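You operate a simulated robot arm through the tools that you are given. There is no shell and no other tool. Be economical: measure what you need, move in short steps, check, and stop when the job is done.

You run a simulated two-armed robot. Do the job below in one go: nothing can be reset, and whatever is moved stays where it is left.

JOB
Wipe up the spill on the top of the steel bench with the grey rag there and put it back.

Only the result counts: the job must be done as asked and must still hold three seconds after the hand-in. Knocking over, shifting, dropping, spilling or breaking anything else fails it.

ROBOT AND FRAMES
Two 7-joint arms with two-finger parallel grippers on one trunk, on a base that drives. Base frame: it is fixed to the floor where the robot stands at the start and does not move with it; the origin is under the middle of the robot, x ahead of it, y to its left, z up; the surface under the hand at the start is at about z = 840. Readings come in mm, rad, newtons and seconds.
The left shoulder is at the start at [80, 131, 947], the right one opposite. With the tool pointing down near the work surface each hand reaches from about 400 to 860 mm from the robot's upright axis, wherever it stands, measured 20 degrees to its own side. Payload 1.57 kg a hand.
The TCP of each hand is the grasp point between the finger pads, 30 mm short of the fingertips. In the tool frame z runs along the fingers and y along their closing line. Largest opening 110 mm; finger width 24, thickness 12; the body of the gripper, 48 by 112 mm, starts 78 mm behind the TCP.
Orientation is that of the tool frame in the base frame, as a unit quaternion [w, x, y, z]. With the fingers straight down and closing along the base's y, the tool's x points along the base's -x, its y along +y and its z along -z.

CONTROLS
- The arms move only by the tool servo_tool. It takes "left_steps", "right_steps" or both (then of equal length, played together; a hand with none holds still); each is a list of rows, each a list of 7 numbers: the shift along the tool's x, y, z in mm, then the turn, a rotation vector about the tool's x, y, z in rad, then the closure, from 0 (fully open) to 1 (shut). In form: [[dx, dy, dz, ax, ay, az, jaw], ...]. A call has 1 to 12 rows; each row is the pose to reach, as a shift and turn from the pose commanded when the call began, along the tool's axes at that moment. Each row takes 0.2 s and may step no farther than 50 mm and 0.15 rad from the row before; otherwise, or with a gripper value out of range, the whole call is refused. A pose out of reach is approached as far as the arm can. The call stops where the force on the tool passes 40 N (or 10 N more than at its start, if that is more) or the arm is blocked; 0.2 s more then pass. The fingers move at their own pace (about 108 mm/s each) and stop on an object; they squeeze with about 42 N. The grip force told is the motor's: it shows also when the fingers shut on nothing. Time passes only in rows, and 0.2 s behind the last, so rows that repeat a pose let the fingers close. It gives the time, the measured TCP pose, the force on the tool (base axes), the opening and the grip force at its end, in the units of the frame above (readings bear some noise), with the torque about the TCP (base axes, N m) and any sound that the robot's microphone picked up, and new pictures: "show" is both (left out), scene, wrist or none (wrist: the cameras of the hands that moved).
- Cameras (640 x 400 px; columns grow to the right, rows downward): "scene" is now at [-45.3, -9.8, 1425.8]; the picture's right is [-0.27, -0.96, 0.00], its down [-0.54, 0.15, -0.83] and it looks along [0.79, -0.22, -0.56] (base axes); focal length 291 px, centre (320, 200). "left" rides on the left gripper at [70, -16, -141] in its tool frame; the picture's right is [0.23, 0.97, 0.00], its down [-0.86, 0.20, -0.48] and it looks along [-0.47, 0.11, 0.88] (tool axes); focal length 222 px, centre (320, 200). "right" rides on the right gripper at [70, 16, -141] in its tool frame; the picture's right is [-0.23, 0.97, 0.00], its down [-0.85, -0.20, -0.48] and it looks along [-0.47, -0.11, 0.88] (tool axes); focal length 222 px, centre (320, 200). There is no depth. A picture from a camera that has moved, and an enlarged one, comes with that camera's place and axes in the base frame and with its lens. The place of the scene camera against the robot may be out by one fixed shift of up to 25 mm in any direction.
- roll_base(legs): drives the robot by 1 to 6 legs, each [ahead, left, turn to the left] in mm, mm and rad, along the robot's own axes; the way and the turn of a leg run together, so that a leg with both is an arc; at most 1500 mm and 3.142 rad a leg. The arms and the cameras ride along, it lands a little off, and it stops where it bumps. It gives what a move gives, and a new picture of the scene camera.
- head_to(pan, tilt): turns the head with the scene camera to pan (to the left, within 1.902 rad either way) and tilt (down, from -0.506 to 1.204), counted from straight ahead of the robot. It gives what a move gives, and a new picture of the scene camera.
- inspect(camera, box): a new picture of the part [left, top, right, bottom] of that camera's present view, enlarged. No time passes.
- finish_job(): hands the job in; it is judged then, once.

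Go step by step. Nothing tells you exact positions but the pictures and the camera data: compare them with the known pose of the tool, close in by small moves and look again before you grip or let go. The budget is 120 turns and 260 pictures, counting those below and the enlarged ones. Unless the task says otherwise, let go and move clear before handing in, and close with one line.

The tools are called after "Emit:" as name(argument=value, ...) on one line, values as JSON. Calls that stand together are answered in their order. servo_tool: Moves the arms, as the interface text tells. Its arguments: {"type":"object","properties":{"left_steps":{"type":"array","items":{"type":"array","items":{"type":"number"}}},"right_steps":{"type":"array","items":{"type":"array","items":{"type":"number"}}},"show":{"type":"string","enum":["both","scene","wrist","none"]}},"required":[]} The other tools are called the same way: roll_base (legs) drives the base; head_to (pan, tilt) turns the head that bears the scene camera; inspect (camera, box) takes an enlarged picture of a part of a camera's view; finish_job () hands the job in.

At the start:

```text
t: 0.0
left_tcp_pos: [676.7, -19.0, 1040.3]
left_orientation: [0.0, -0.001, 1.0, -0.001]
left_force: [0.6, -0.3, 0.8]
left_wrist_torque: [-0.01, -0.01, 0.0]
left_finger_gap: 110.1
left_finger_force: 0.0
right_tcp_pos: [473.0, -552.2, 1112.9]
right_orientation: [0.0, 0.0, 1.0, 0.0]
right_force: [0.7, 0.7, -0.6]
right_wrist_torque: [-0.03, 0.0, -0.01]
right_finger_gap: 110.0
right_finger_force: 0.0
robot x, y, heading: [0.7, 0.6, -0.001]
head pan, tilt: [-0.276, 0.6]
```

scene: 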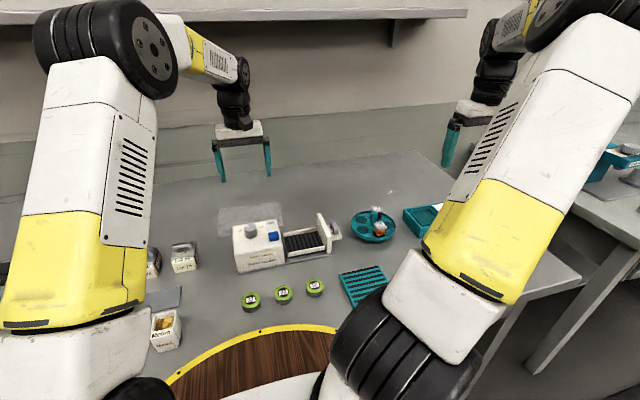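
right: 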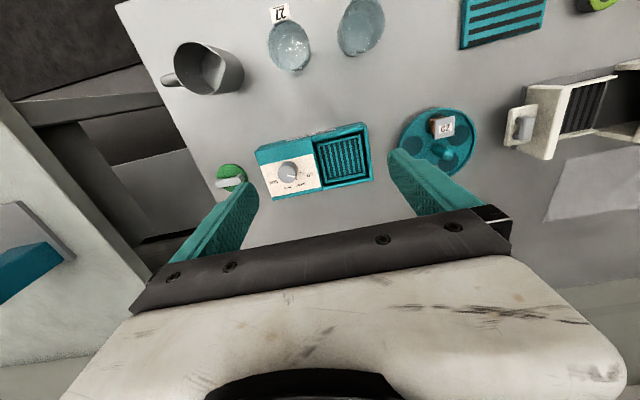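
left: 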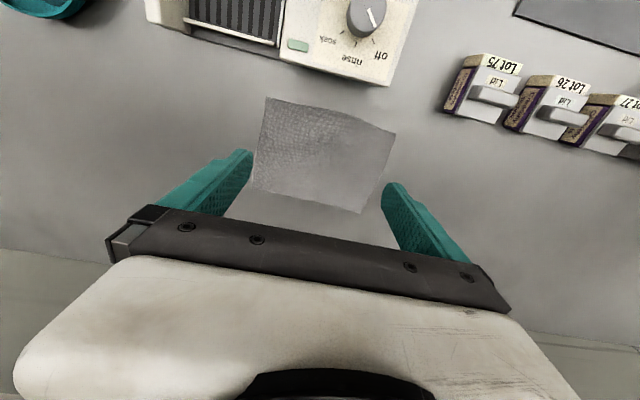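

I see a bench with a grey cloth behind the cream machine and a darker flat thing to its left. I'll enlarge these to find the spill and the rag.

Emit:
inspect(camera="scene", box=[140, 150, 460, 350])

Emit:
inspect(camera="left", box=[160, 0, 640, 300])

Emit:
inspect(camera="right", box=[120, 0, 640, 260])

Emit:
head_to(pan=0.3, tilt=0.7)

```text
2.00 times, centred on (300, 250) of scene
camera zoom: at [-45.3, -9.8, 1425.8], right [-0.27, -0.96, 0.0], down [-0.54, 0.15, -0.83], along [0.79, -0.22, -0.56], focal length 582 px, centre (360, 100)
```

zoom: 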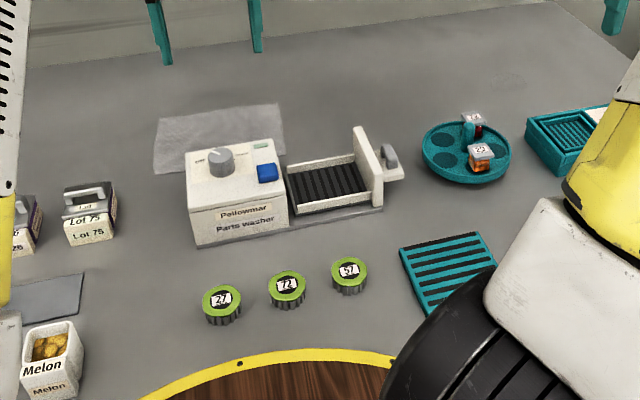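

```text
1.33 times, centred on (400, 150) of left
camera zoom: at [607.7, -36.1, 1181.5], right [-0.23, 0.97, 0.0], down [0.86, 0.2, 0.48], along [0.47, 0.11, -0.88], focal length 296 px, centre (213, 267)
```

zoom: 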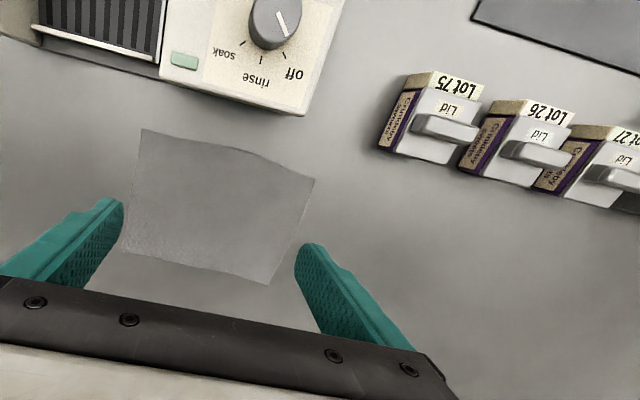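

```text
1.23 times, centred on (380, 130) of right
camera zoom: at [404.6, -535.5, 1255.1], right [0.23, 0.97, 0.0], down [0.85, -0.2, 0.48], along [0.47, -0.11, -0.88], focal length 273 px, centre (246, 286)
```

zoom: 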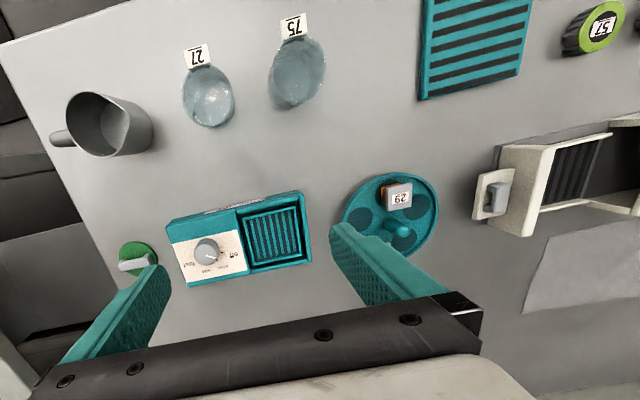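

```text
t: 1.0
left_tcp_pos: [677.4, -19.9, 1040.4]
left_orientation: [0.0, 0.0, 1.0, 0.0]
left_force: [-0.3, 0.1, 0.8]
left_wrist_torque: [0.0, 0.0, -0.03]
left_finger_gap: 109.9
left_finger_force: 0.1
right_tcp_pos: [472.5, -552.3, 1114.3]
right_orientation: [-0.001, 0.0, 1.0, 0.001]
right_force: [0.5, 0.2, -1.0]
right_wrist_torque: [0.01, -0.01, 0.02]
right_finger_gap: 110.1
right_finger_force: 0.0
robot x, y, heading: [0.9, 0.2, -0.0]
head pan, tilt: [0.3, 0.7]
camera scene: at [-49.2, 39.3, 1417.1], right [0.29, -0.96, 0.0], down [-0.62, -0.19, -0.76], along [0.73, 0.23, -0.64], focal length 291 px, centre (320, 200)
```

scene: 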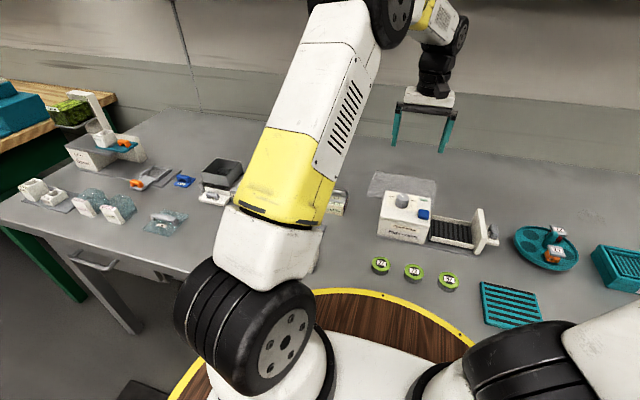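

The bench ahead extends far left, with another bench at each side. I'll look around before deciding which is the steel one.

Emit:
head_to(pan=1.0, tilt=0.6)

Emit:
head_to(pan=1.85, tilt=0.5)

Emit:
head_to(pan=-1.85, tilt=0.5)

Emit:
head_to(pan=-1.0, tilt=0.6)

Emit:
head_to(pan=-0.45, tilt=0.5)

Emit:
inspect(camera="scene", box=[200, 150, 440, 300])

```text
t: 2.0
left_tcp_pos: [676.8, -20.0, 1040.5]
left_orientation: [-0.001, 0.0, 1.0, -0.001]
left_force: [0.0, -0.1, -1.0]
left_wrist_torque: [-0.05, -0.02, 0.01]
left_finger_gap: 109.8
left_finger_force: 0.0
right_tcp_pos: [474.3, -552.0, 1113.2]
right_orientation: [0.001, 0.0, 1.0, 0.0]
right_force: [-0.8, -0.6, -0.2]
right_wrist_torque: [-0.03, -0.03, 0.0]
right_finger_gap: 109.9
right_finger_force: 0.1
robot x, y, heading: [-1.1, 0.4, -0.001]
head pan, tilt: [1.0, 0.6]
camera scene: at [-82.6, 88.6, 1425.7], right [0.84, -0.54, 0.0], down [-0.31, -0.48, -0.82], along [0.45, 0.69, -0.57], focal length 291 px, centre (320, 200)
```

scene: 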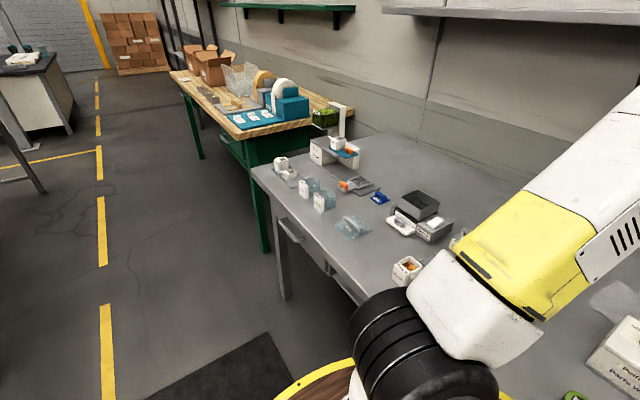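

```text
t: 3.2
left_tcp_pos: [677.5, -19.9, 1041.5]
left_orientation: [0.001, 0.0, 1.0, 0.0]
left_force: [0.2, 0.3, 0.2]
left_wrist_torque: [0.02, -0.01, 0.03]
left_finger_gap: 110.1
left_finger_force: 0.0
right_tcp_pos: [473.5, -551.7, 1112.6]
right_orientation: [-0.001, 0.0, 1.0, 0.001]
right_force: [-0.3, -0.4, 0.2]
right_wrist_torque: [-0.01, 0.04, 0.03]
right_finger_gap: 110.0
right_finger_force: 0.0
robot x, y, heading: [-0.2, 1.1, 0.0]
head pan, tilt: [1.85, 0.499]
camera scene: at [-155.4, 101.8, 1434.8], right [0.96, 0.27, 0.0], down [0.13, -0.46, -0.88], along [-0.24, 0.84, -0.48], focal length 291 px, centre (320, 200)
```

scene: 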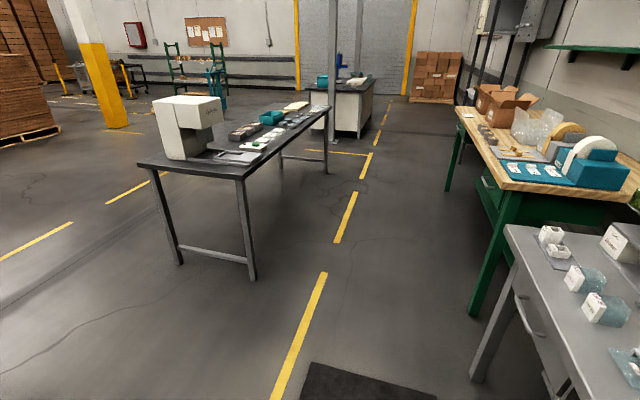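

```text
t: 6.3
left_tcp_pos: [677.2, -20.9, 1040.2]
left_orientation: [0.0, 0.0, 1.0, 0.0]
left_force: [-0.2, 0.1, 0.0]
left_wrist_torque: [-0.02, 0.0, 0.01]
left_finger_gap: 110.0
left_finger_force: 0.1
right_tcp_pos: [473.2, -552.3, 1112.2]
right_orientation: [0.0, 0.0, 1.0, 0.0]
right_force: [0.8, 0.7, 0.6]
right_wrist_torque: [0.03, 0.0, 0.03]
right_finger_gap: 109.9
right_finger_force: 0.0
robot x, y, heading: [2.3, 0.6, 0.0]
head pan, tilt: [-1.85, 0.499]
camera scene: at [-155.5, -73.2, 1434.8], right [-0.96, 0.28, 0.0], down [0.13, 0.46, -0.88], along [-0.24, -0.84, -0.48], focal length 291 px, centre (320, 200)
```

scene: 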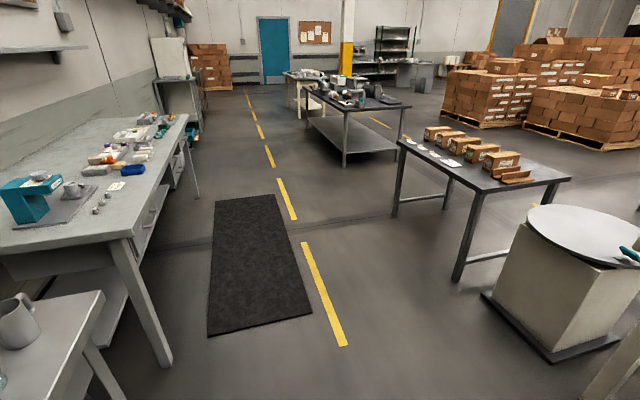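

```text
t: 7.5
left_tcp_pos: [677.3, -19.3, 1040.4]
left_orientation: [0.001, 0.0, 1.0, 0.0]
left_force: [0.2, -0.3, -0.3]
left_wrist_torque: [-0.04, 0.0, 0.0]
left_finger_gap: 109.8
left_finger_force: 0.0
right_tcp_pos: [472.6, -550.9, 1113.0]
right_orientation: [0.0, 0.0, 1.0, 0.0]
right_force: [0.6, -0.5, 0.0]
right_wrist_torque: [-0.01, -0.01, -0.01]
right_finger_gap: 109.7
right_finger_force: 0.0
robot x, y, heading: [-3.9, -2.9, 0.003]
head pan, tilt: [-1.0, 0.6]
camera scene: at [-82.7, -60.1, 1425.7], right [-0.84, -0.54, 0.0], down [-0.3, 0.48, -0.83], along [0.45, -0.69, -0.56], focal length 291 px, centre (320, 200)
```

scene: 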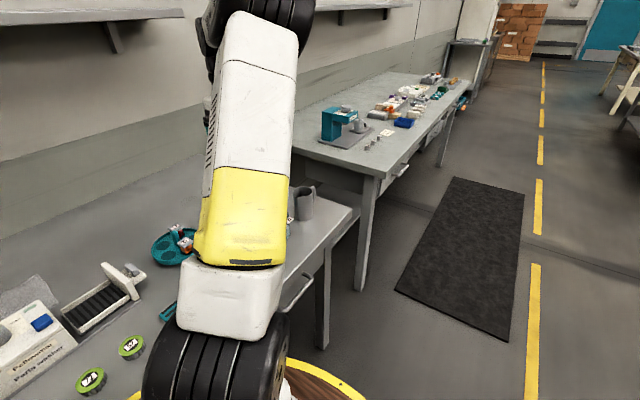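

```text
t: 8.4
left_tcp_pos: [677.0, -19.9, 1040.1]
left_orientation: [0.0, 0.0, 1.0, -0.001]
left_force: [0.0, 0.0, -0.1]
left_wrist_torque: [0.01, -0.02, 0.0]
left_finger_gap: 110.2
left_finger_force: 0.1
right_tcp_pos: [472.6, -551.4, 1113.8]
right_orientation: [0.0, 0.0, 1.0, -0.001]
right_force: [-0.1, 0.6, -0.3]
right_wrist_torque: [0.0, 0.03, 0.0]
right_finger_gap: 109.9
right_finger_force: 0.1
robot x, y, heading: [0.9, 1.0, -0.001]
head pan, tilt: [-0.45, 0.499]
camera scene: at [-48.5, -25.4, 1434.8], right [-0.44, -0.9, 0.0], down [-0.43, 0.21, -0.88], along [0.79, -0.38, -0.48], focal length 291 px, centre (320, 200)
```

scene: 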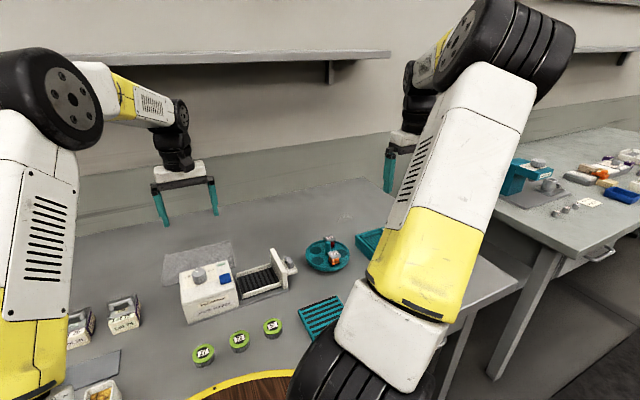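

```text
2.67 times, centred on (320, 225) of scene
camera zoom: at [-48.5, -25.4, 1434.8], right [-0.44, -0.9, 0.0], down [-0.43, 0.21, -0.88], along [0.79, -0.38, -0.48], focal length 777 px, centre (320, 133)
```

zoom: 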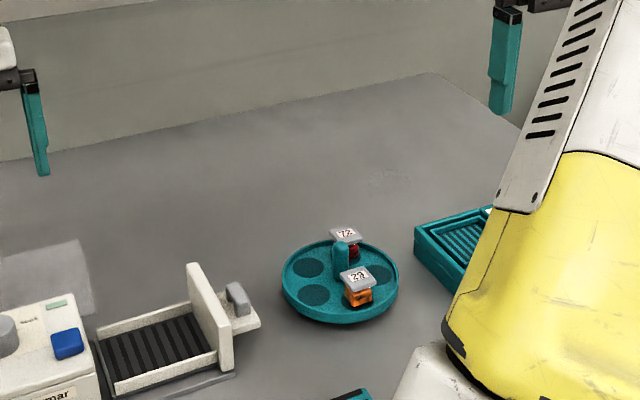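

There's a faint mark on the bench top near (765, -520), hidden from the right wrist camera by its own hand. I'll draw the right hand back to look at it.

Emit:
servo_tool(right_steps=[[40, 0, 0, 0, 0, 0, 0], [80, 0, 0, 0, 0, 0, 0], [120, 0, 0, 0, 0, 0, 0], [160, 0, 0, 0, 0, 0, 0]], show="both")

Emit:
inspect(camera="right", box=[160, 0, 640, 260])

Emit:
inspect(camera="scene", box=[290, 160, 430, 250])

```text
t: 9.4
left_tcp_pos: [676.9, -19.3, 1039.3]
left_orientation: [0.001, 0.001, 1.0, 0.0]
left_force: [1.1, -0.8, 0.0]
left_wrist_torque: [0.03, 0.01, -0.01]
left_finger_gap: 110.3
left_finger_force: 0.0
right_tcp_pos: [312.3, -550.6, 1116.0]
right_orientation: [0.001, 0.001, 1.0, -0.001]
right_force: [-0.2, -0.4, 0.1]
right_wrist_torque: [-0.01, 0.04, -0.01]
right_finger_gap: 109.9
right_finger_force: 0.0
robot x, y, heading: [3.5, 3.9, -0.003]
head pan, tilt: [-0.45, 0.499]
camera scene: at [-48.2, -25.5, 1434.8], right [-0.44, -0.9, 0.0], down [-0.43, 0.21, -0.88], along [0.79, -0.38, -0.48], focal length 291 px, centre (320, 200)
camera right: at [245.1, -533.8, 1257.5], right [0.23, 0.97, 0.0], down [0.85, -0.2, 0.48], along [0.47, -0.11, -0.88], focal length 222 px, centre (320, 200)
```

scene: 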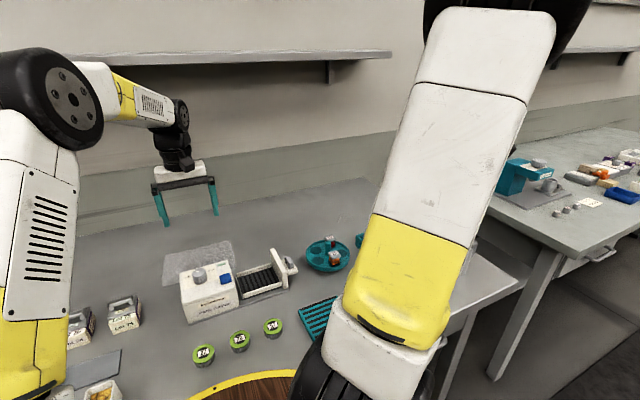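
right: 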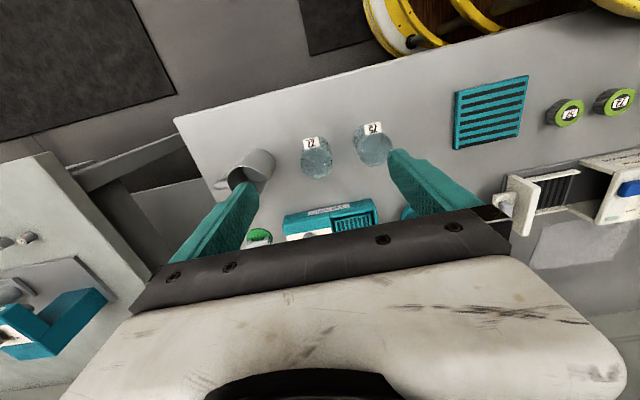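

```text
1.33 times, centred on (400, 130) of right
camera zoom: at [245.1, -533.8, 1257.5], right [0.23, 0.97, 0.0], down [0.85, -0.2, 0.48], along [0.47, -0.11, -0.88], focal length 296 px, centre (213, 293)
```

zoom: 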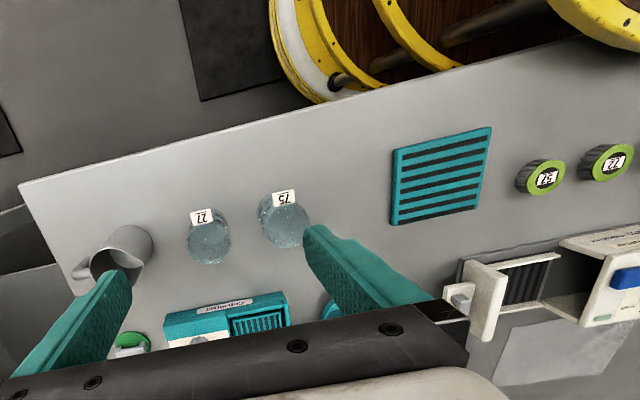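

```text
4.44 times, centred on (360, 205) of scene
camera zoom: at [-48.2, -25.5, 1434.8], right [-0.44, -0.9, 0.0], down [-0.43, 0.21, -0.88], along [0.79, -0.38, -0.48], focal length 1294 px, centre (142, 178)
```

zoom: 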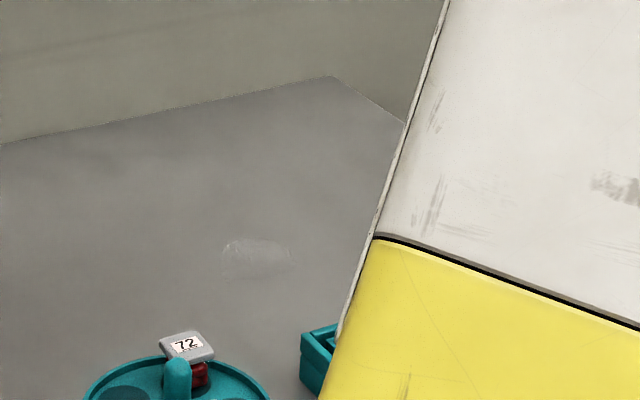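

The clear spill is at about (775, -535), and the rag covers about x 646–798, y -111–92. I'll lower the left hand just beyond the rag to look at its thickness.

Emit:
servo_tool(left_steps=[[-30, 0, 40, 0, 0, 0, 0], [-60, 0, 80, 0, 0, 0, 0], [-60, 0, 110, 0, 0, 0, 0]], show="both")

Emit:
inspect(camera="left", box=[160, 0, 480, 260])

Emit:
inspect(camera="scene", box=[140, 180, 300, 290])

```text
t: 10.2
left_tcp_pos: [737.7, -23.1, 930.6]
left_orientation: [0.0, 0.0, 1.0, 0.0]
left_force: [0.0, -0.4, -1.2]
left_wrist_torque: [0.01, 0.0, -0.02]
left_finger_gap: 110.1
left_finger_force: 0.1
right_tcp_pos: [313.4, -550.8, 1116.0]
right_orientation: [0.0, 0.0, 1.0, 0.0]
right_force: [-0.1, -0.3, -0.1]
right_wrist_torque: [0.0, 0.02, 0.03]
right_finger_gap: 109.8
right_finger_force: 0.1
robot x, y, heading: [-2.2, -1.9, -0.0]
head pan, tilt: [-0.45, 0.499]
camera scene: at [-48.7, -25.3, 1434.8], right [-0.44, -0.9, 0.0], down [-0.43, 0.21, -0.88], along [0.79, -0.38, -0.48], focal length 291 px, centre (320, 200)
camera left: at [668.4, -37.9, 1071.5], right [-0.23, 0.97, 0.0], down [0.85, 0.2, 0.48], along [0.47, 0.11, -0.88], focal length 222 px, centre (320, 200)
```

scene: 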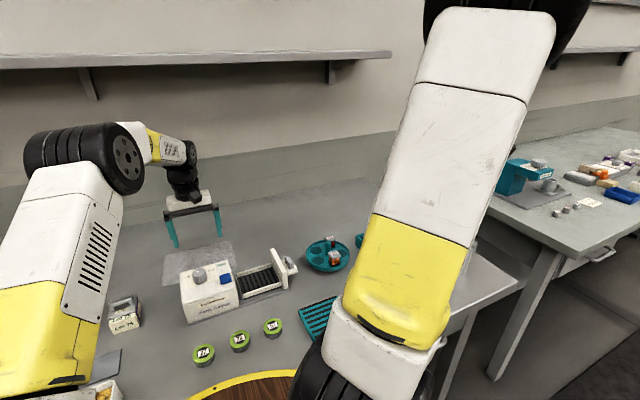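
left: 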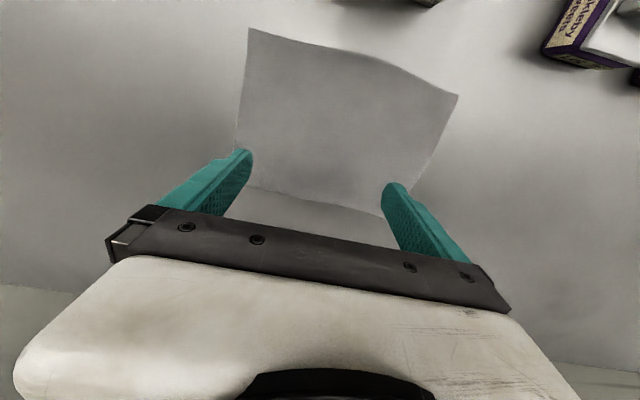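

```text
1.54 times, centred on (320, 130) of left
camera zoom: at [668.4, -37.9, 1071.5], right [-0.23, 0.97, 0.0], down [0.85, 0.2, 0.48], along [0.47, 0.11, -0.88], focal length 342 px, centre (320, 308)
```

zoom: 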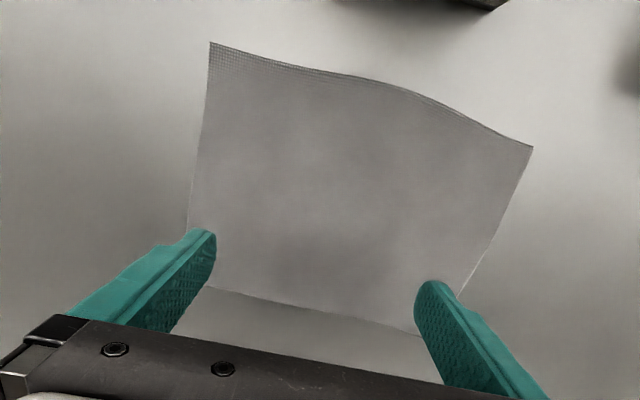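

```text
3.64 times, centred on (220, 235) of scene
camera zoom: at [-48.7, -25.3, 1434.8], right [-0.44, -0.9, 0.0], down [-0.43, 0.21, -0.88], along [0.79, -0.38, -0.48], focal length 1059 px, centre (684, 73)
```

zoom: 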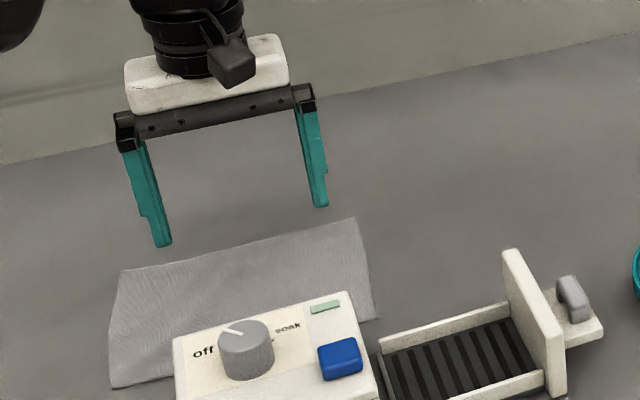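

The rag is a thin cloth centred at about (722, -7), long side along y. I'll go down on its centre with the jaws part open and pinch up a fold.

Emit:
servo_tool(left_steps=[[16, 15, 20, 0, 0, 0, 0.4], [16, 15, 45, 0, 0, 0, 0.4], [16, 15, 52, 0, 0, 0, 0.4], [16, 15, 56, 0, 0, 0, 0.4], [16, 15, 58, 0, 0, 0, 0.4]], show="both")

Emit:
inspect(camera="left", box=[160, 0, 480, 260])

Emit:
inspect(camera="scene", box=[140, 180, 300, 290])

```text
t: 11.4
left_tcp_pos: [721.6, -7.1, 872.7]
left_orientation: [0.0, -0.001, 1.0, 0.0]
left_force: [0.7, -0.5, -0.3]
left_wrist_torque: [0.01, 0.02, 0.03]
left_finger_gap: 66.1
left_finger_force: 0.0
right_tcp_pos: [313.3, -549.8, 1116.2]
right_orientation: [-0.001, 0.001, 1.0, 0.0]
right_force: [-0.5, 0.2, -0.9]
right_wrist_torque: [0.03, -0.01, -0.03]
right_finger_gap: 109.9
right_finger_force: 0.0
robot x, y, heading: [-1.4, 0.2, -0.0]
head pan, tilt: [-0.45, 0.499]
camera scene: at [-48.5, -25.3, 1434.8], right [-0.44, -0.9, 0.0], down [-0.43, 0.21, -0.88], along [0.79, -0.38, -0.48], focal length 291 px, centre (320, 200)
camera left: at [652.1, -22.3, 1013.4], right [-0.23, 0.97, 0.0], down [0.86, 0.2, 0.48], along [0.47, 0.11, -0.88], focal length 222 px, centre (320, 200)
```

scene: 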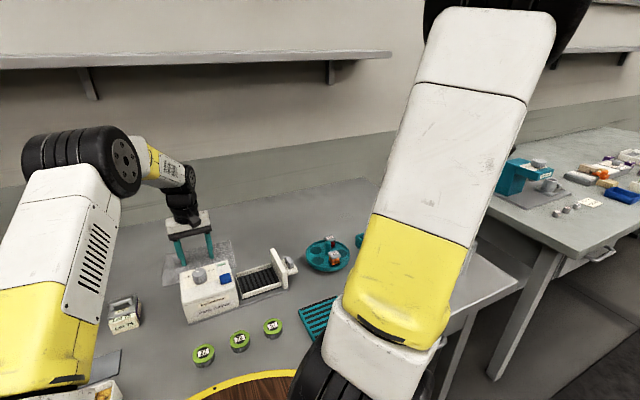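
left: 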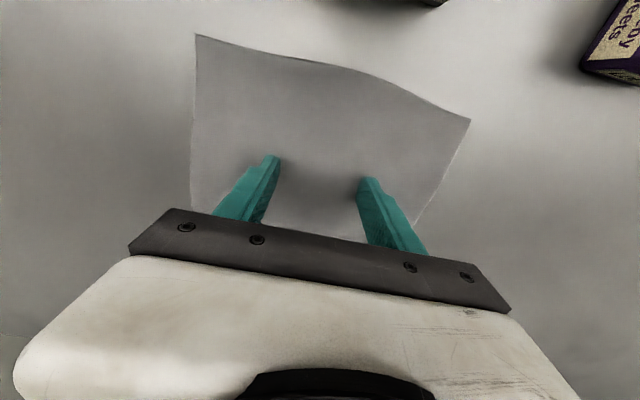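

```text
1.54 times, centred on (320, 130) of left
camera zoom: at [652.1, -22.3, 1013.4], right [-0.23, 0.97, 0.0], down [0.86, 0.2, 0.48], along [0.47, 0.11, -0.88], focal length 342 px, centre (320, 308)
```

zoom: 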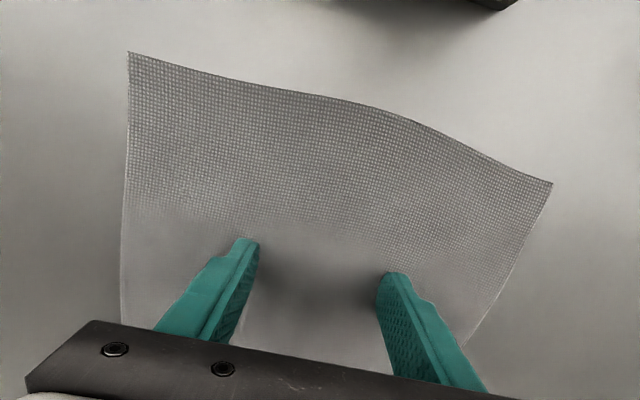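

```text
3.64 times, centred on (220, 235) of scene
camera zoom: at [-48.5, -25.3, 1434.8], right [-0.44, -0.9, 0.0], down [-0.43, 0.21, -0.88], along [0.79, -0.38, -0.48], focal length 1059 px, centre (684, 73)
```

zoom: 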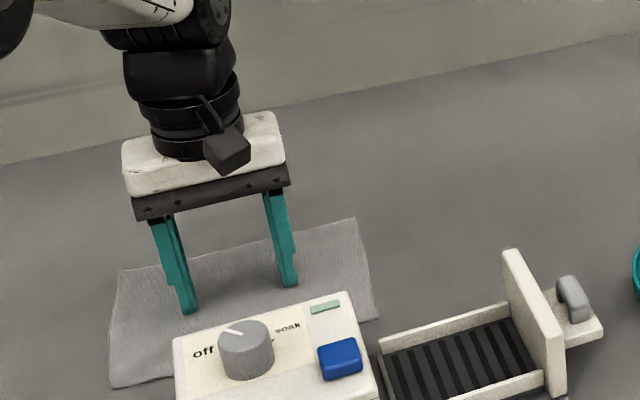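

Almost touching. I'll go down a few millimetres until contact and then close.

Emit:
servo_tool(left_steps=[[0, 0, 2, 0, 0, 0, 0.4], [0, 0, 4, 0, 0, 0, 0.4], [0, 0, 5, 0, 0, 0, 0.4], [0, 0, 6, 0, 0, 0, 0.4]], show="wrist")

```text
t: 12.5
left_tcp_pos: [722.4, -6.4, 872.1]
left_orientation: [0.005, 0.0, 1.0, -0.001]
left_force: [1.4, -0.8, 5.8]
left_wrist_torque: [0.13, 0.0, -0.04]
left_finger_gap: 65.8
left_finger_force: 0.1
right_tcp_pos: [312.4, -549.4, 1116.0]
right_orientation: [0.001, -0.001, 1.0, 0.0]
right_force: [0.0, -0.3, 0.9]
right_wrist_torque: [0.01, -0.02, -0.01]
right_finger_gap: 110.1
right_finger_force: 0.1
robot x, y, heading: [-0.9, -0.1, -0.003]
head pan, tilt: [-0.45, 0.499]
stopped in row 4 (left hand): the force on the tool passed its limit at 41 N (the readings are from after the stop); the commanded pose is now the measured one
camera left: at [651.8, -22.0, 1012.1], right [-0.23, 0.97, 0.0], down [0.85, 0.2, 0.49], along [0.47, 0.11, -0.87], focal length 222 px, centre (320, 200)
```

left: 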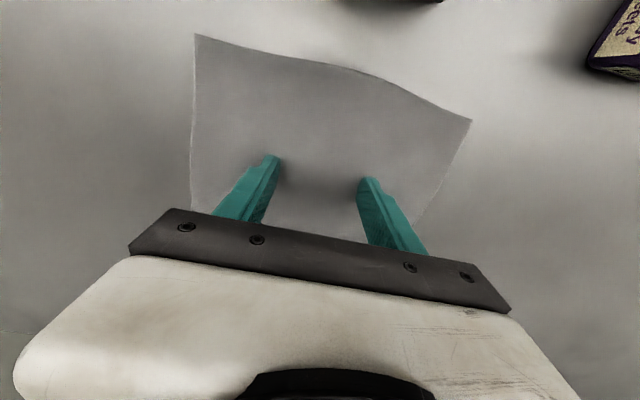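

Contact is at a TCP height of about 871. I'll close with light pressure.

Emit:
servo_tool(left_steps=[[0, 0, 1, 0, 0, 0, 0.6], [0, 0, 1, 0, 0, 0, 0.8], [0, 0, 1, 0, 0, 0, 1], [0, 0, 1, 0, 0, 0, 1], [0, 0, 1, 0, 0, 0, 1]], show="both")

```text
t: 13.7
left_tcp_pos: [723.5, -5.8, 870.8]
left_orientation: [0.004, 0.0, 1.0, -0.001]
left_force: [1.9, 1.8, 26.3]
left_wrist_torque: [0.09, 0.15, -0.01]
left_finger_gap: 3.5
left_finger_force: 24.3
right_tcp_pos: [313.5, -549.6, 1115.8]
right_orientation: [0.001, 0.0, 1.0, -0.001]
right_force: [0.5, 0.5, -0.9]
right_wrist_torque: [-0.02, -0.03, -0.01]
right_finger_gap: 110.1
right_finger_force: 0.1
robot x, y, heading: [-0.6, -1.0, -0.005]
head pan, tilt: [-0.45, 0.499]
camera scene: at [-49.4, -25.2, 1434.8], right [-0.44, -0.9, 0.0], down [-0.43, 0.21, -0.88], along [0.79, -0.38, -0.48], focal length 291 px, centre (320, 200)
camera left: at [651.1, -21.7, 1011.9], right [-0.23, 0.97, 0.0], down [0.85, 0.2, 0.49], along [0.48, 0.11, -0.87], focal length 222 px, centre (320, 200)
```

scene: 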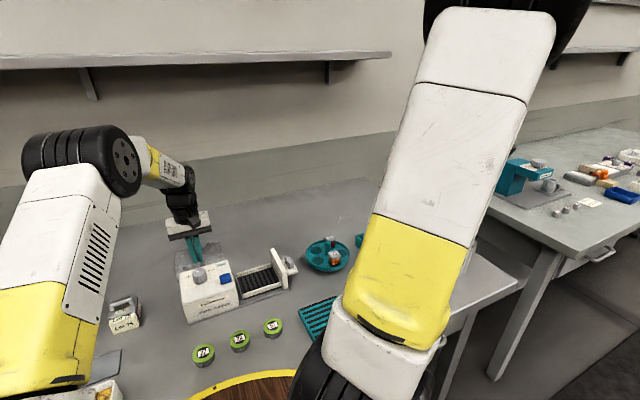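
left: 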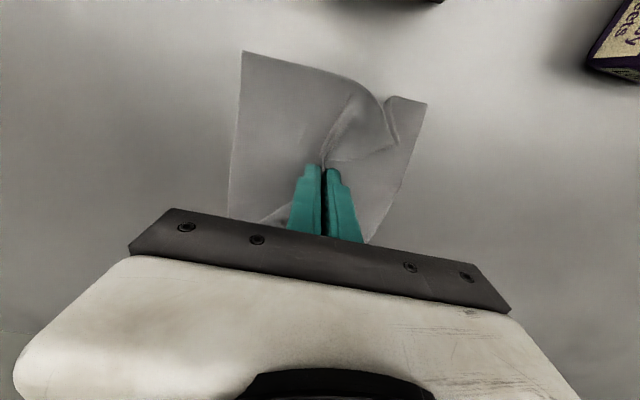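

The cloth is deformable and a fold is pinched (gap 3.5 mm). I'll lift it.

Emit:
servo_tool(left_steps=[[0, 0, -20, 0, 0, 0, 1], [0, 0, -50, 0, 0, 0, 1], [0, 0, -85, 0, 0, 0, 1], [0, 0, -120, 0, 0, 0, 1], [0, 0, -150, 0, 0, 0, 1]], show="both")

Emit:
inspect(camera="scene", box=[140, 150, 300, 260])

```text
t: 14.9
left_tcp_pos: [722.0, -4.1, 1018.6]
left_orientation: [0.004, 0.001, 1.0, -0.001]
left_force: [0.4, -0.2, -0.3]
left_wrist_torque: [0.0, 0.06, 0.01]
left_finger_gap: 3.0
left_finger_force: 24.1
right_tcp_pos: [313.5, -550.1, 1114.5]
right_orientation: [0.0, 0.0, 1.0, 0.0]
right_force: [0.4, -0.3, -0.5]
right_wrist_torque: [-0.02, 0.0, -0.03]
right_finger_gap: 109.8
right_finger_force: 0.0
robot x, y, heading: [1.8, -3.3, 0.001]
head pan, tilt: [-0.45, 0.499]
camera scene: at [-48.4, -25.3, 1434.8], right [-0.44, -0.9, 0.0], down [-0.43, 0.21, -0.88], along [0.79, -0.38, -0.48], focal length 291 px, centre (320, 200)
camera left: at [651.3, -20.8, 1159.4], right [-0.23, 0.97, 0.0], down [0.85, 0.2, 0.48], along [0.47, 0.11, -0.87], focal length 222 px, centre (320, 200)
```

scene: 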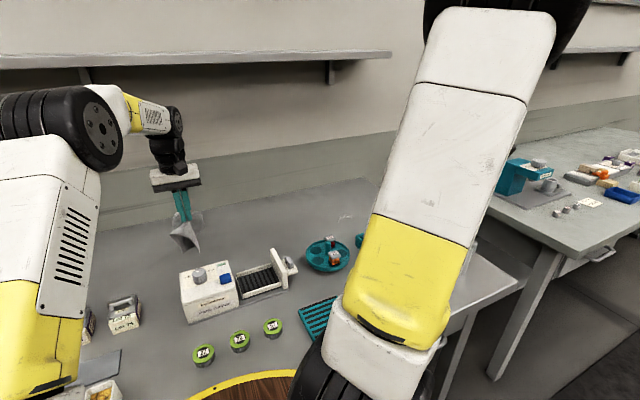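
left: 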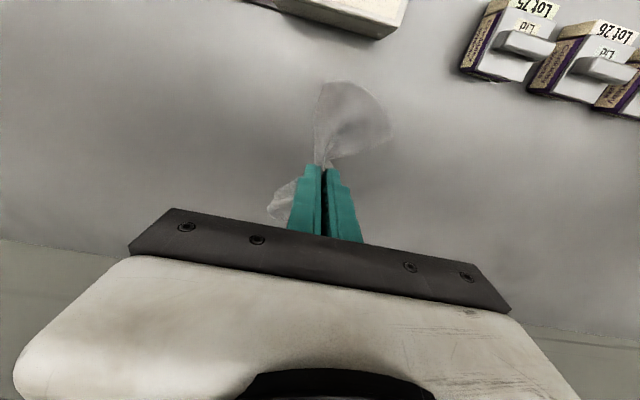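

```text
3.64 times, centred on (220, 205) of scene
camera zoom: at [-48.4, -25.3, 1434.8], right [-0.44, -0.9, 0.0], down [-0.43, 0.21, -0.88], along [0.79, -0.38, -0.48], focal length 1059 px, centre (684, 182)
```

zoom: 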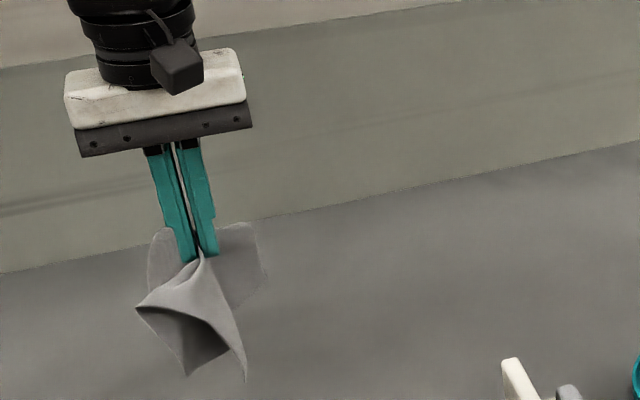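

The rag hangs securely. I'll raise it and drive right in two stages.

Emit:
servo_tool(left_steps=[[0, 0, -35, 0, 0, 0, 1], [0, 0, -70, 0, 0, 0, 1]], show="none")

Emit:
roll_base(legs=[[0, -200, 0]])

```text
t: 15.5
left_tcp_pos: [722.6, -4.6, 1087.3]
left_orientation: [0.004, 0.0, 1.0, -0.002]
left_force: [0.4, 0.2, 0.2]
left_wrist_torque: [0.02, 0.0, 0.0]
left_finger_gap: 2.6
left_finger_force: 24.0
right_tcp_pos: [314.2, -551.3, 1116.2]
right_orientation: [0.0, 0.0, 1.0, 0.0]
right_force: [0.4, 0.2, -0.6]
right_wrist_torque: [-0.03, 0.02, 0.0]
right_finger_gap: 109.9
right_finger_force: 0.0
robot x, y, heading: [-2.0, 1.1, -0.003]
head pan, tilt: [-0.45, 0.499]
```

```text
t: 17.1
left_tcp_pos: [721.7, -205.8, 1086.6]
left_orientation: [0.004, -0.001, 1.0, -0.001]
left_force: [0.2, 0.4, 0.8]
left_wrist_torque: [-0.03, 0.01, -0.01]
left_finger_gap: 3.0
left_finger_force: 24.4
right_tcp_pos: [314.3, -752.4, 1115.4]
right_orientation: [0.001, 0.0, 1.0, 0.0]
right_force: [0.7, 0.8, 0.1]
right_wrist_torque: [-0.02, 0.0, 0.04]
right_finger_gap: 110.2
right_finger_force: 0.0
robot x, y, heading: [0.0, -206.8, -0.001]
head pan, tilt: [-0.45, 0.499]
camera scene: at [-48.2, -228.9, 1434.8], right [-0.43, -0.9, 0.0], down [-0.43, 0.21, -0.88], along [0.79, -0.38, -0.48], focal length 291 px, centre (320, 200)
```

scene: 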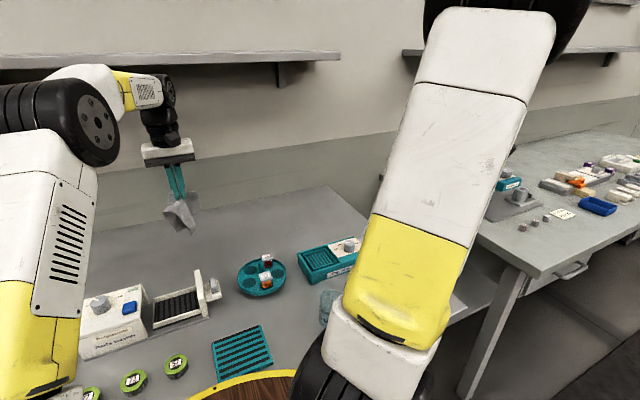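

Emit:
inspect(camera="scene", box=[220, 170, 380, 270])

Emit:
roll_base(legs=[[0, -230, 0]])

Emit:
head_to(pan=-0.1, tilt=0.55)

Emit:
inspect(camera="scene", box=[240, 170, 440, 295])

```text
4.00 times, centred on (300, 220) of scene
camera zoom: at [-48.2, -228.9, 1434.8], right [-0.43, -0.9, 0.0], down [-0.43, 0.21, -0.88], along [0.79, -0.38, -0.48], focal length 1165 px, centre (400, 120)
```

zoom: 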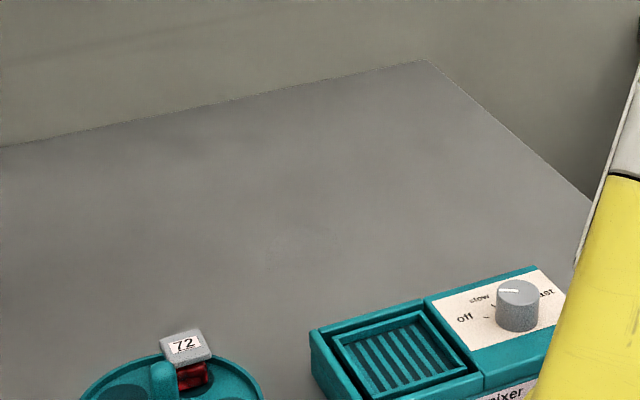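

```text
t: 18.9
left_tcp_pos: [723.2, -436.6, 1086.2]
left_orientation: [0.004, -0.003, 1.0, -0.001]
left_force: [0.1, 0.2, -0.4]
left_wrist_torque: [-0.01, -0.03, 0.0]
left_finger_gap: 2.7
left_finger_force: 24.2
right_tcp_pos: [316.9, -985.1, 1115.3]
right_orientation: [0.0, -0.002, 1.0, 0.0]
right_force: [-0.7, 0.4, -0.2]
right_wrist_torque: [-0.01, 0.01, 0.02]
right_finger_gap: 110.1
right_finger_force: 0.0
robot x, y, heading: [1.4, -434.8, 0.009]
head pan, tilt: [-0.45, 0.499]
camera scene: at [-47.3, -461.4, 1434.8], right [-0.43, -0.9, 0.0], down [-0.43, 0.21, -0.88], along [0.79, -0.38, -0.48], focal length 291 px, centre (320, 200)
```

scene: 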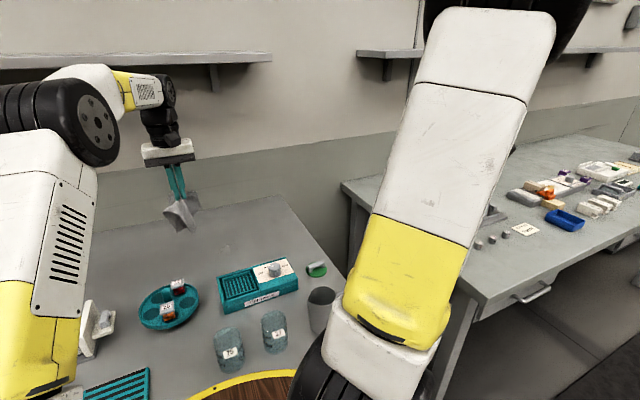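

```text
t: 19.7
left_tcp_pos: [723.1, -437.3, 1087.2]
left_orientation: [0.004, -0.002, 1.0, -0.001]
left_force: [-0.1, -0.4, 0.2]
left_wrist_torque: [0.01, 0.0, 0.04]
left_finger_gap: 3.1
left_finger_force: 24.2
right_tcp_pos: [317.1, -985.6, 1115.6]
right_orientation: [0.0, -0.002, 1.0, 0.001]
right_force: [-0.1, 0.1, -1.0]
right_wrist_torque: [-0.01, -0.01, -0.03]
right_finger_gap: 110.2
right_finger_force: 0.1
robot x, y, heading: [-1.0, -438.1, 0.007]
head pan, tilt: [-0.099, 0.55]
camera scene: at [-40.0, -430.8, 1430.3], right [-0.1, -1.0, 0.0], down [-0.52, 0.05, -0.85], along [0.85, -0.08, -0.52], focal length 291 px, centre (320, 200)
```

scene: 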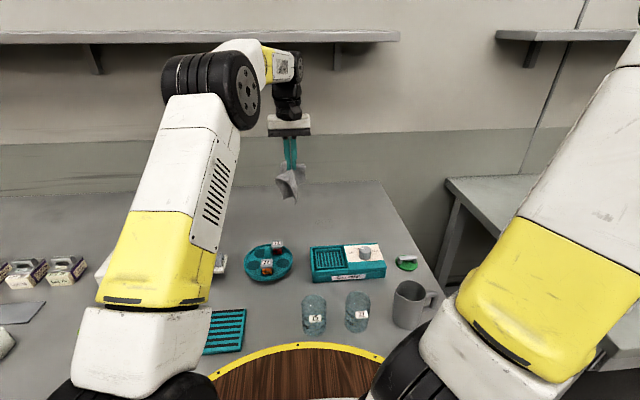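

```text
3.20 times, centred on (340, 232) of scene
camera zoom: at [-40.0, -430.8, 1430.3], right [-0.1, -1.0, 0.0], down [-0.52, 0.05, -0.85], along [0.85, -0.08, -0.52], focal length 932 px, centre (256, 96)
```

zoom: 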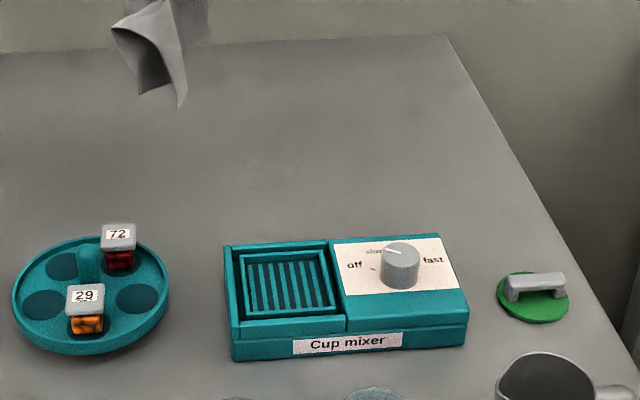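

The spill is nearly invisible from here. I'll move the left hand further out to see it with its wrist camera.

Emit:
servo_tool(left_steps=[[-30, -15, 0, 0, 0, 0, 1], [-60, -30, 0, 0, 0, 0, 1], [-90, -45, 0, 0, 0, 0, 1]], show="both")

Emit:
inspect(camera="left", box=[100, 0, 500, 250])

Emit:
inspect(camera="left", box=[180, 0, 340, 100])

```text
t: 20.5
left_tcp_pos: [766.5, -465.4, 1069.7]
left_orientation: [0.003, -0.002, 1.0, 0.0]
left_force: [-0.4, 1.5, 0.7]
left_wrist_torque: [-0.03, -0.03, 0.02]
left_finger_gap: 2.6
left_finger_force: 24.4
left hand out of reach, approached as far as the arm can: row 2, 3
right_tcp_pos: [316.7, -983.7, 1114.6]
right_orientation: [0.0, -0.003, 1.0, 0.0]
right_force: [1.1, 0.1, -0.1]
right_wrist_torque: [-0.05, 0.0, -0.02]
right_finger_gap: 110.0
right_finger_force: 0.1
robot x, y, heading: [0.2, -438.3, 0.006]
head pan, tilt: [-0.099, 0.55]
camera scene: at [-40.1, -430.8, 1430.2], right [-0.09, -1.0, 0.0], down [-0.52, 0.05, -0.85], along [0.85, -0.08, -0.52], focal length 291 px, centre (320, 200)
camera left: at [697.1, -481.6, 1210.4], right [-0.23, 0.97, 0.0], down [0.85, 0.2, 0.48], along [0.47, 0.11, -0.87], focal length 222 px, centre (320, 200)
```

scene: 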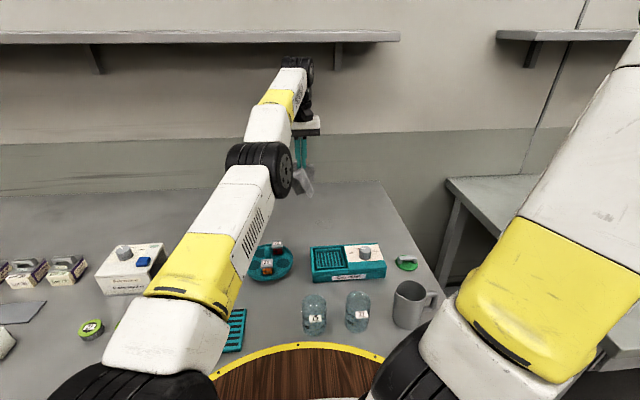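
left: 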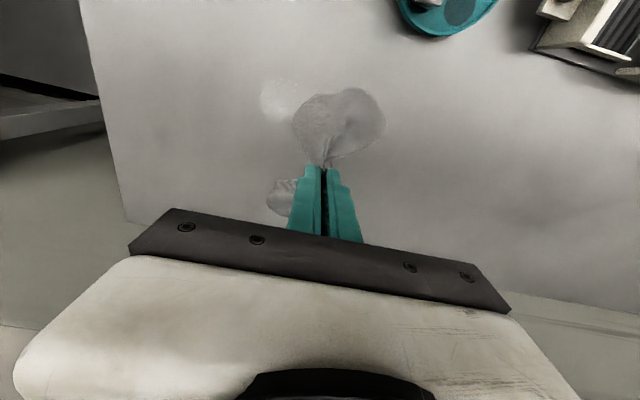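

```text
1.60 times, centred on (300, 125) of left
camera zoom: at [697.1, -481.6, 1210.4], right [-0.23, 0.97, 0.0], down [0.85, 0.2, 0.48], along [0.47, 0.11, -0.87], focal length 355 px, centre (352, 320)
```

zoom: 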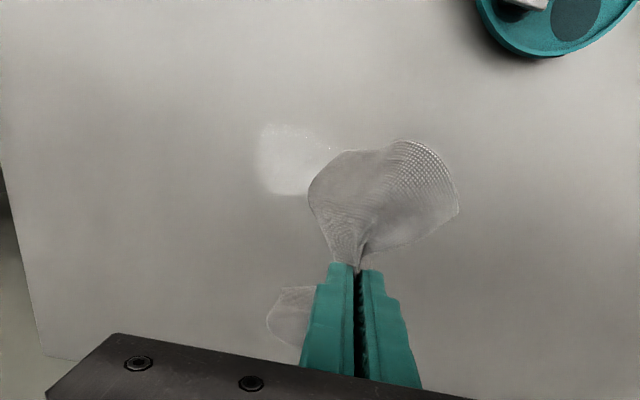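

```text
4.00 times, centred on (260, 50) of left
camera zoom: at [697.1, -481.6, 1210.4], right [-0.23, 0.97, 0.0], down [0.85, 0.2, 0.48], along [0.47, 0.11, -0.87], focal length 888 px, centre (560, 800)
```

zoom: 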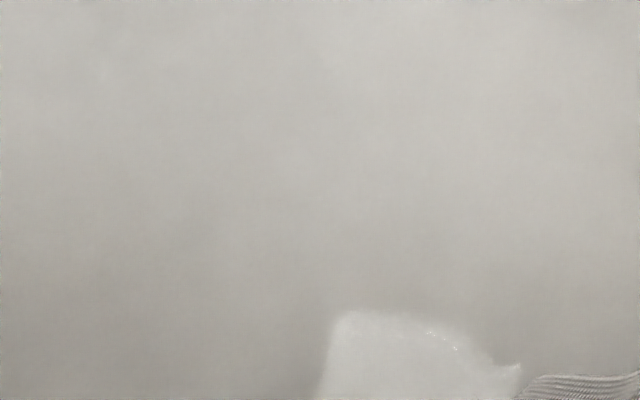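

The spill shows as a glossy patch, roughly x 715–790, y -566 to about -480, partly hidden by the rag. I'll shift the hand left to see all of it.

Emit:
servo_tool(left_steps=[[20, 25, 15, 0, 0, 0, 1], [40, 50, 30, 0, 0, 0, 1]], show="wrist")

Emit:
inspect(camera="left", box=[140, 20, 380, 170])

```text
t: 21.1
left_tcp_pos: [781.1, -424.0, 1054.2]
left_orientation: [0.003, -0.002, 1.0, -0.001]
left_force: [-0.3, -0.4, -0.2]
left_wrist_torque: [0.0, -0.01, 0.01]
left_finger_gap: 3.0
left_finger_force: 24.6
left hand out of reach, approached as far as the arm can: row 1, 2
right_tcp_pos: [316.3, -984.0, 1116.2]
right_orientation: [0.001, -0.002, 1.0, 0.0]
right_force: [-0.5, -0.4, -1.1]
right_wrist_torque: [0.0, 0.02, 0.03]
right_finger_gap: 109.8
right_finger_force: 0.0
robot x, y, heading: [0.3, -436.7, 0.008]
head pan, tilt: [-0.099, 0.55]
camera left: at [710.1, -440.7, 1195.8], right [-0.23, 0.97, 0.0], down [0.85, 0.2, 0.48], along [0.47, 0.11, -0.88], focal length 222 px, centre (320, 200)
```

left: 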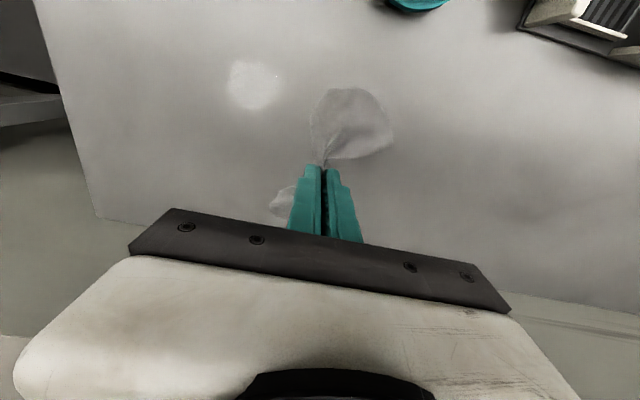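

```text
2.67 times, centred on (260, 95) of left
camera zoom: at [710.1, -440.7, 1195.8], right [-0.23, 0.97, 0.0], down [0.85, 0.2, 0.48], along [0.47, 0.11, -0.88], focal length 592 px, centre (480, 480)
```

zoom: 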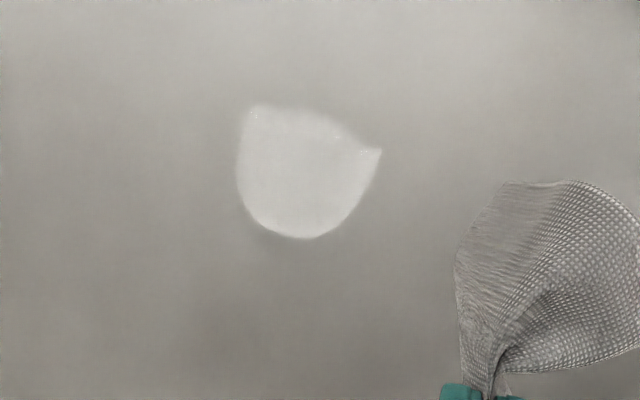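

The spill is now fully visible, centred at about (744, -528) with a radius of about 40 mm. I'll shift the base 100 mm further right for comfortable reach.

Emit:
roll_base(legs=[[0, -100, 0]])

Emit:
servo_tool(left_steps=[[30, 0, 30, 0, 0, 0, 1], [30, 0, 60, 0, 0, 0, 1], [30, 0, 75, 0, 0, 0, 1]], show="wrist")

Emit:
inspect(camera="left", box=[160, 0, 480, 200])

```text
t: 22.2
left_tcp_pos: [781.4, -524.9, 1055.8]
left_orientation: [0.002, -0.003, 1.0, -0.001]
left_force: [0.4, 0.5, 0.5]
left_wrist_torque: [-0.01, 0.08, 0.02]
left_finger_gap: 3.3
left_finger_force: 24.5
right_tcp_pos: [317.9, -1084.2, 1115.8]
right_orientation: [-0.001, -0.002, 1.0, 0.0]
right_force: [-0.3, -0.6, 0.1]
right_wrist_torque: [-0.03, 0.0, 0.0]
right_finger_gap: 110.1
right_finger_force: 0.1
robot x, y, heading: [2.5, -538.3, 0.013]
head pan, tilt: [-0.099, 0.55]
camera scene: at [-39.4, -531.0, 1430.2], right [-0.09, -1.0, 0.0], down [-0.52, 0.05, -0.85], along [0.85, -0.08, -0.52], focal length 291 px, centre (320, 200)
```

scene: 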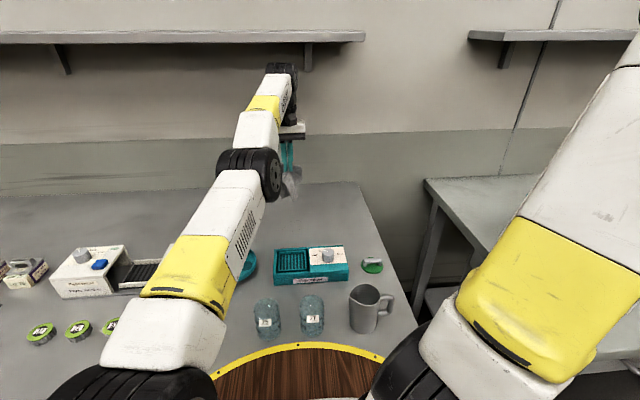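

```text
t: 23.0
left_tcp_pos: [795.2, -530.1, 987.1]
left_orientation: [0.003, -0.003, 1.0, -0.001]
left_force: [0.5, -0.4, -0.3]
left_wrist_torque: [-0.02, -0.01, 0.0]
left_finger_gap: 2.8
left_finger_force: 23.9
left hand out of reach, approached as far as the arm can: row 1, 2, 3
right_tcp_pos: [317.1, -1084.0, 1116.3]
right_orientation: [0.0, -0.002, 1.0, 0.0]
right_force: [0.6, 0.3, 0.9]
right_wrist_torque: [0.02, 0.01, -0.02]
right_finger_gap: 110.0
right_finger_force: 0.0
robot x, y, heading: [4.8, -533.1, 0.008]
head pan, tilt: [-0.099, 0.55]
camera left: at [725.6, -546.6, 1127.6], right [-0.23, 0.97, 0.0], down [0.85, 0.2, 0.48], along [0.47, 0.11, -0.88], focal length 222 px, centre (320, 200)
```

left: 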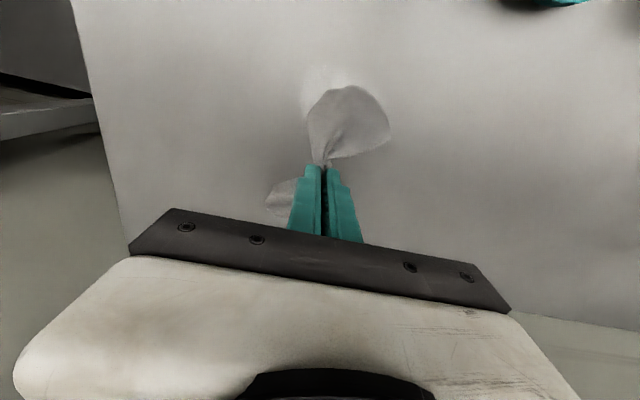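

```text
2.00 times, centred on (320, 100) of left
camera zoom: at [725.6, -546.6, 1127.6], right [-0.23, 0.97, 0.0], down [0.85, 0.2, 0.48], along [0.47, 0.11, -0.88], focal length 444 px, centre (320, 400)
```

zoom: 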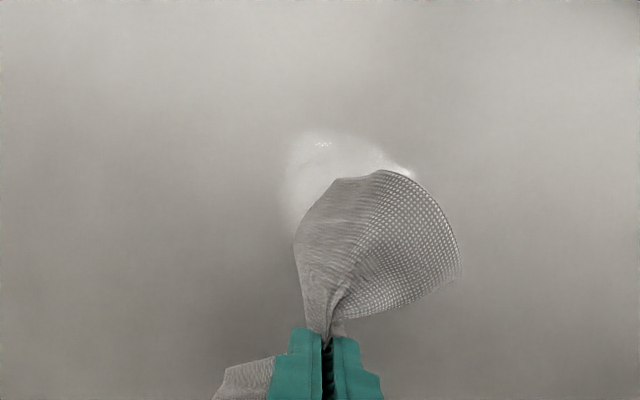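

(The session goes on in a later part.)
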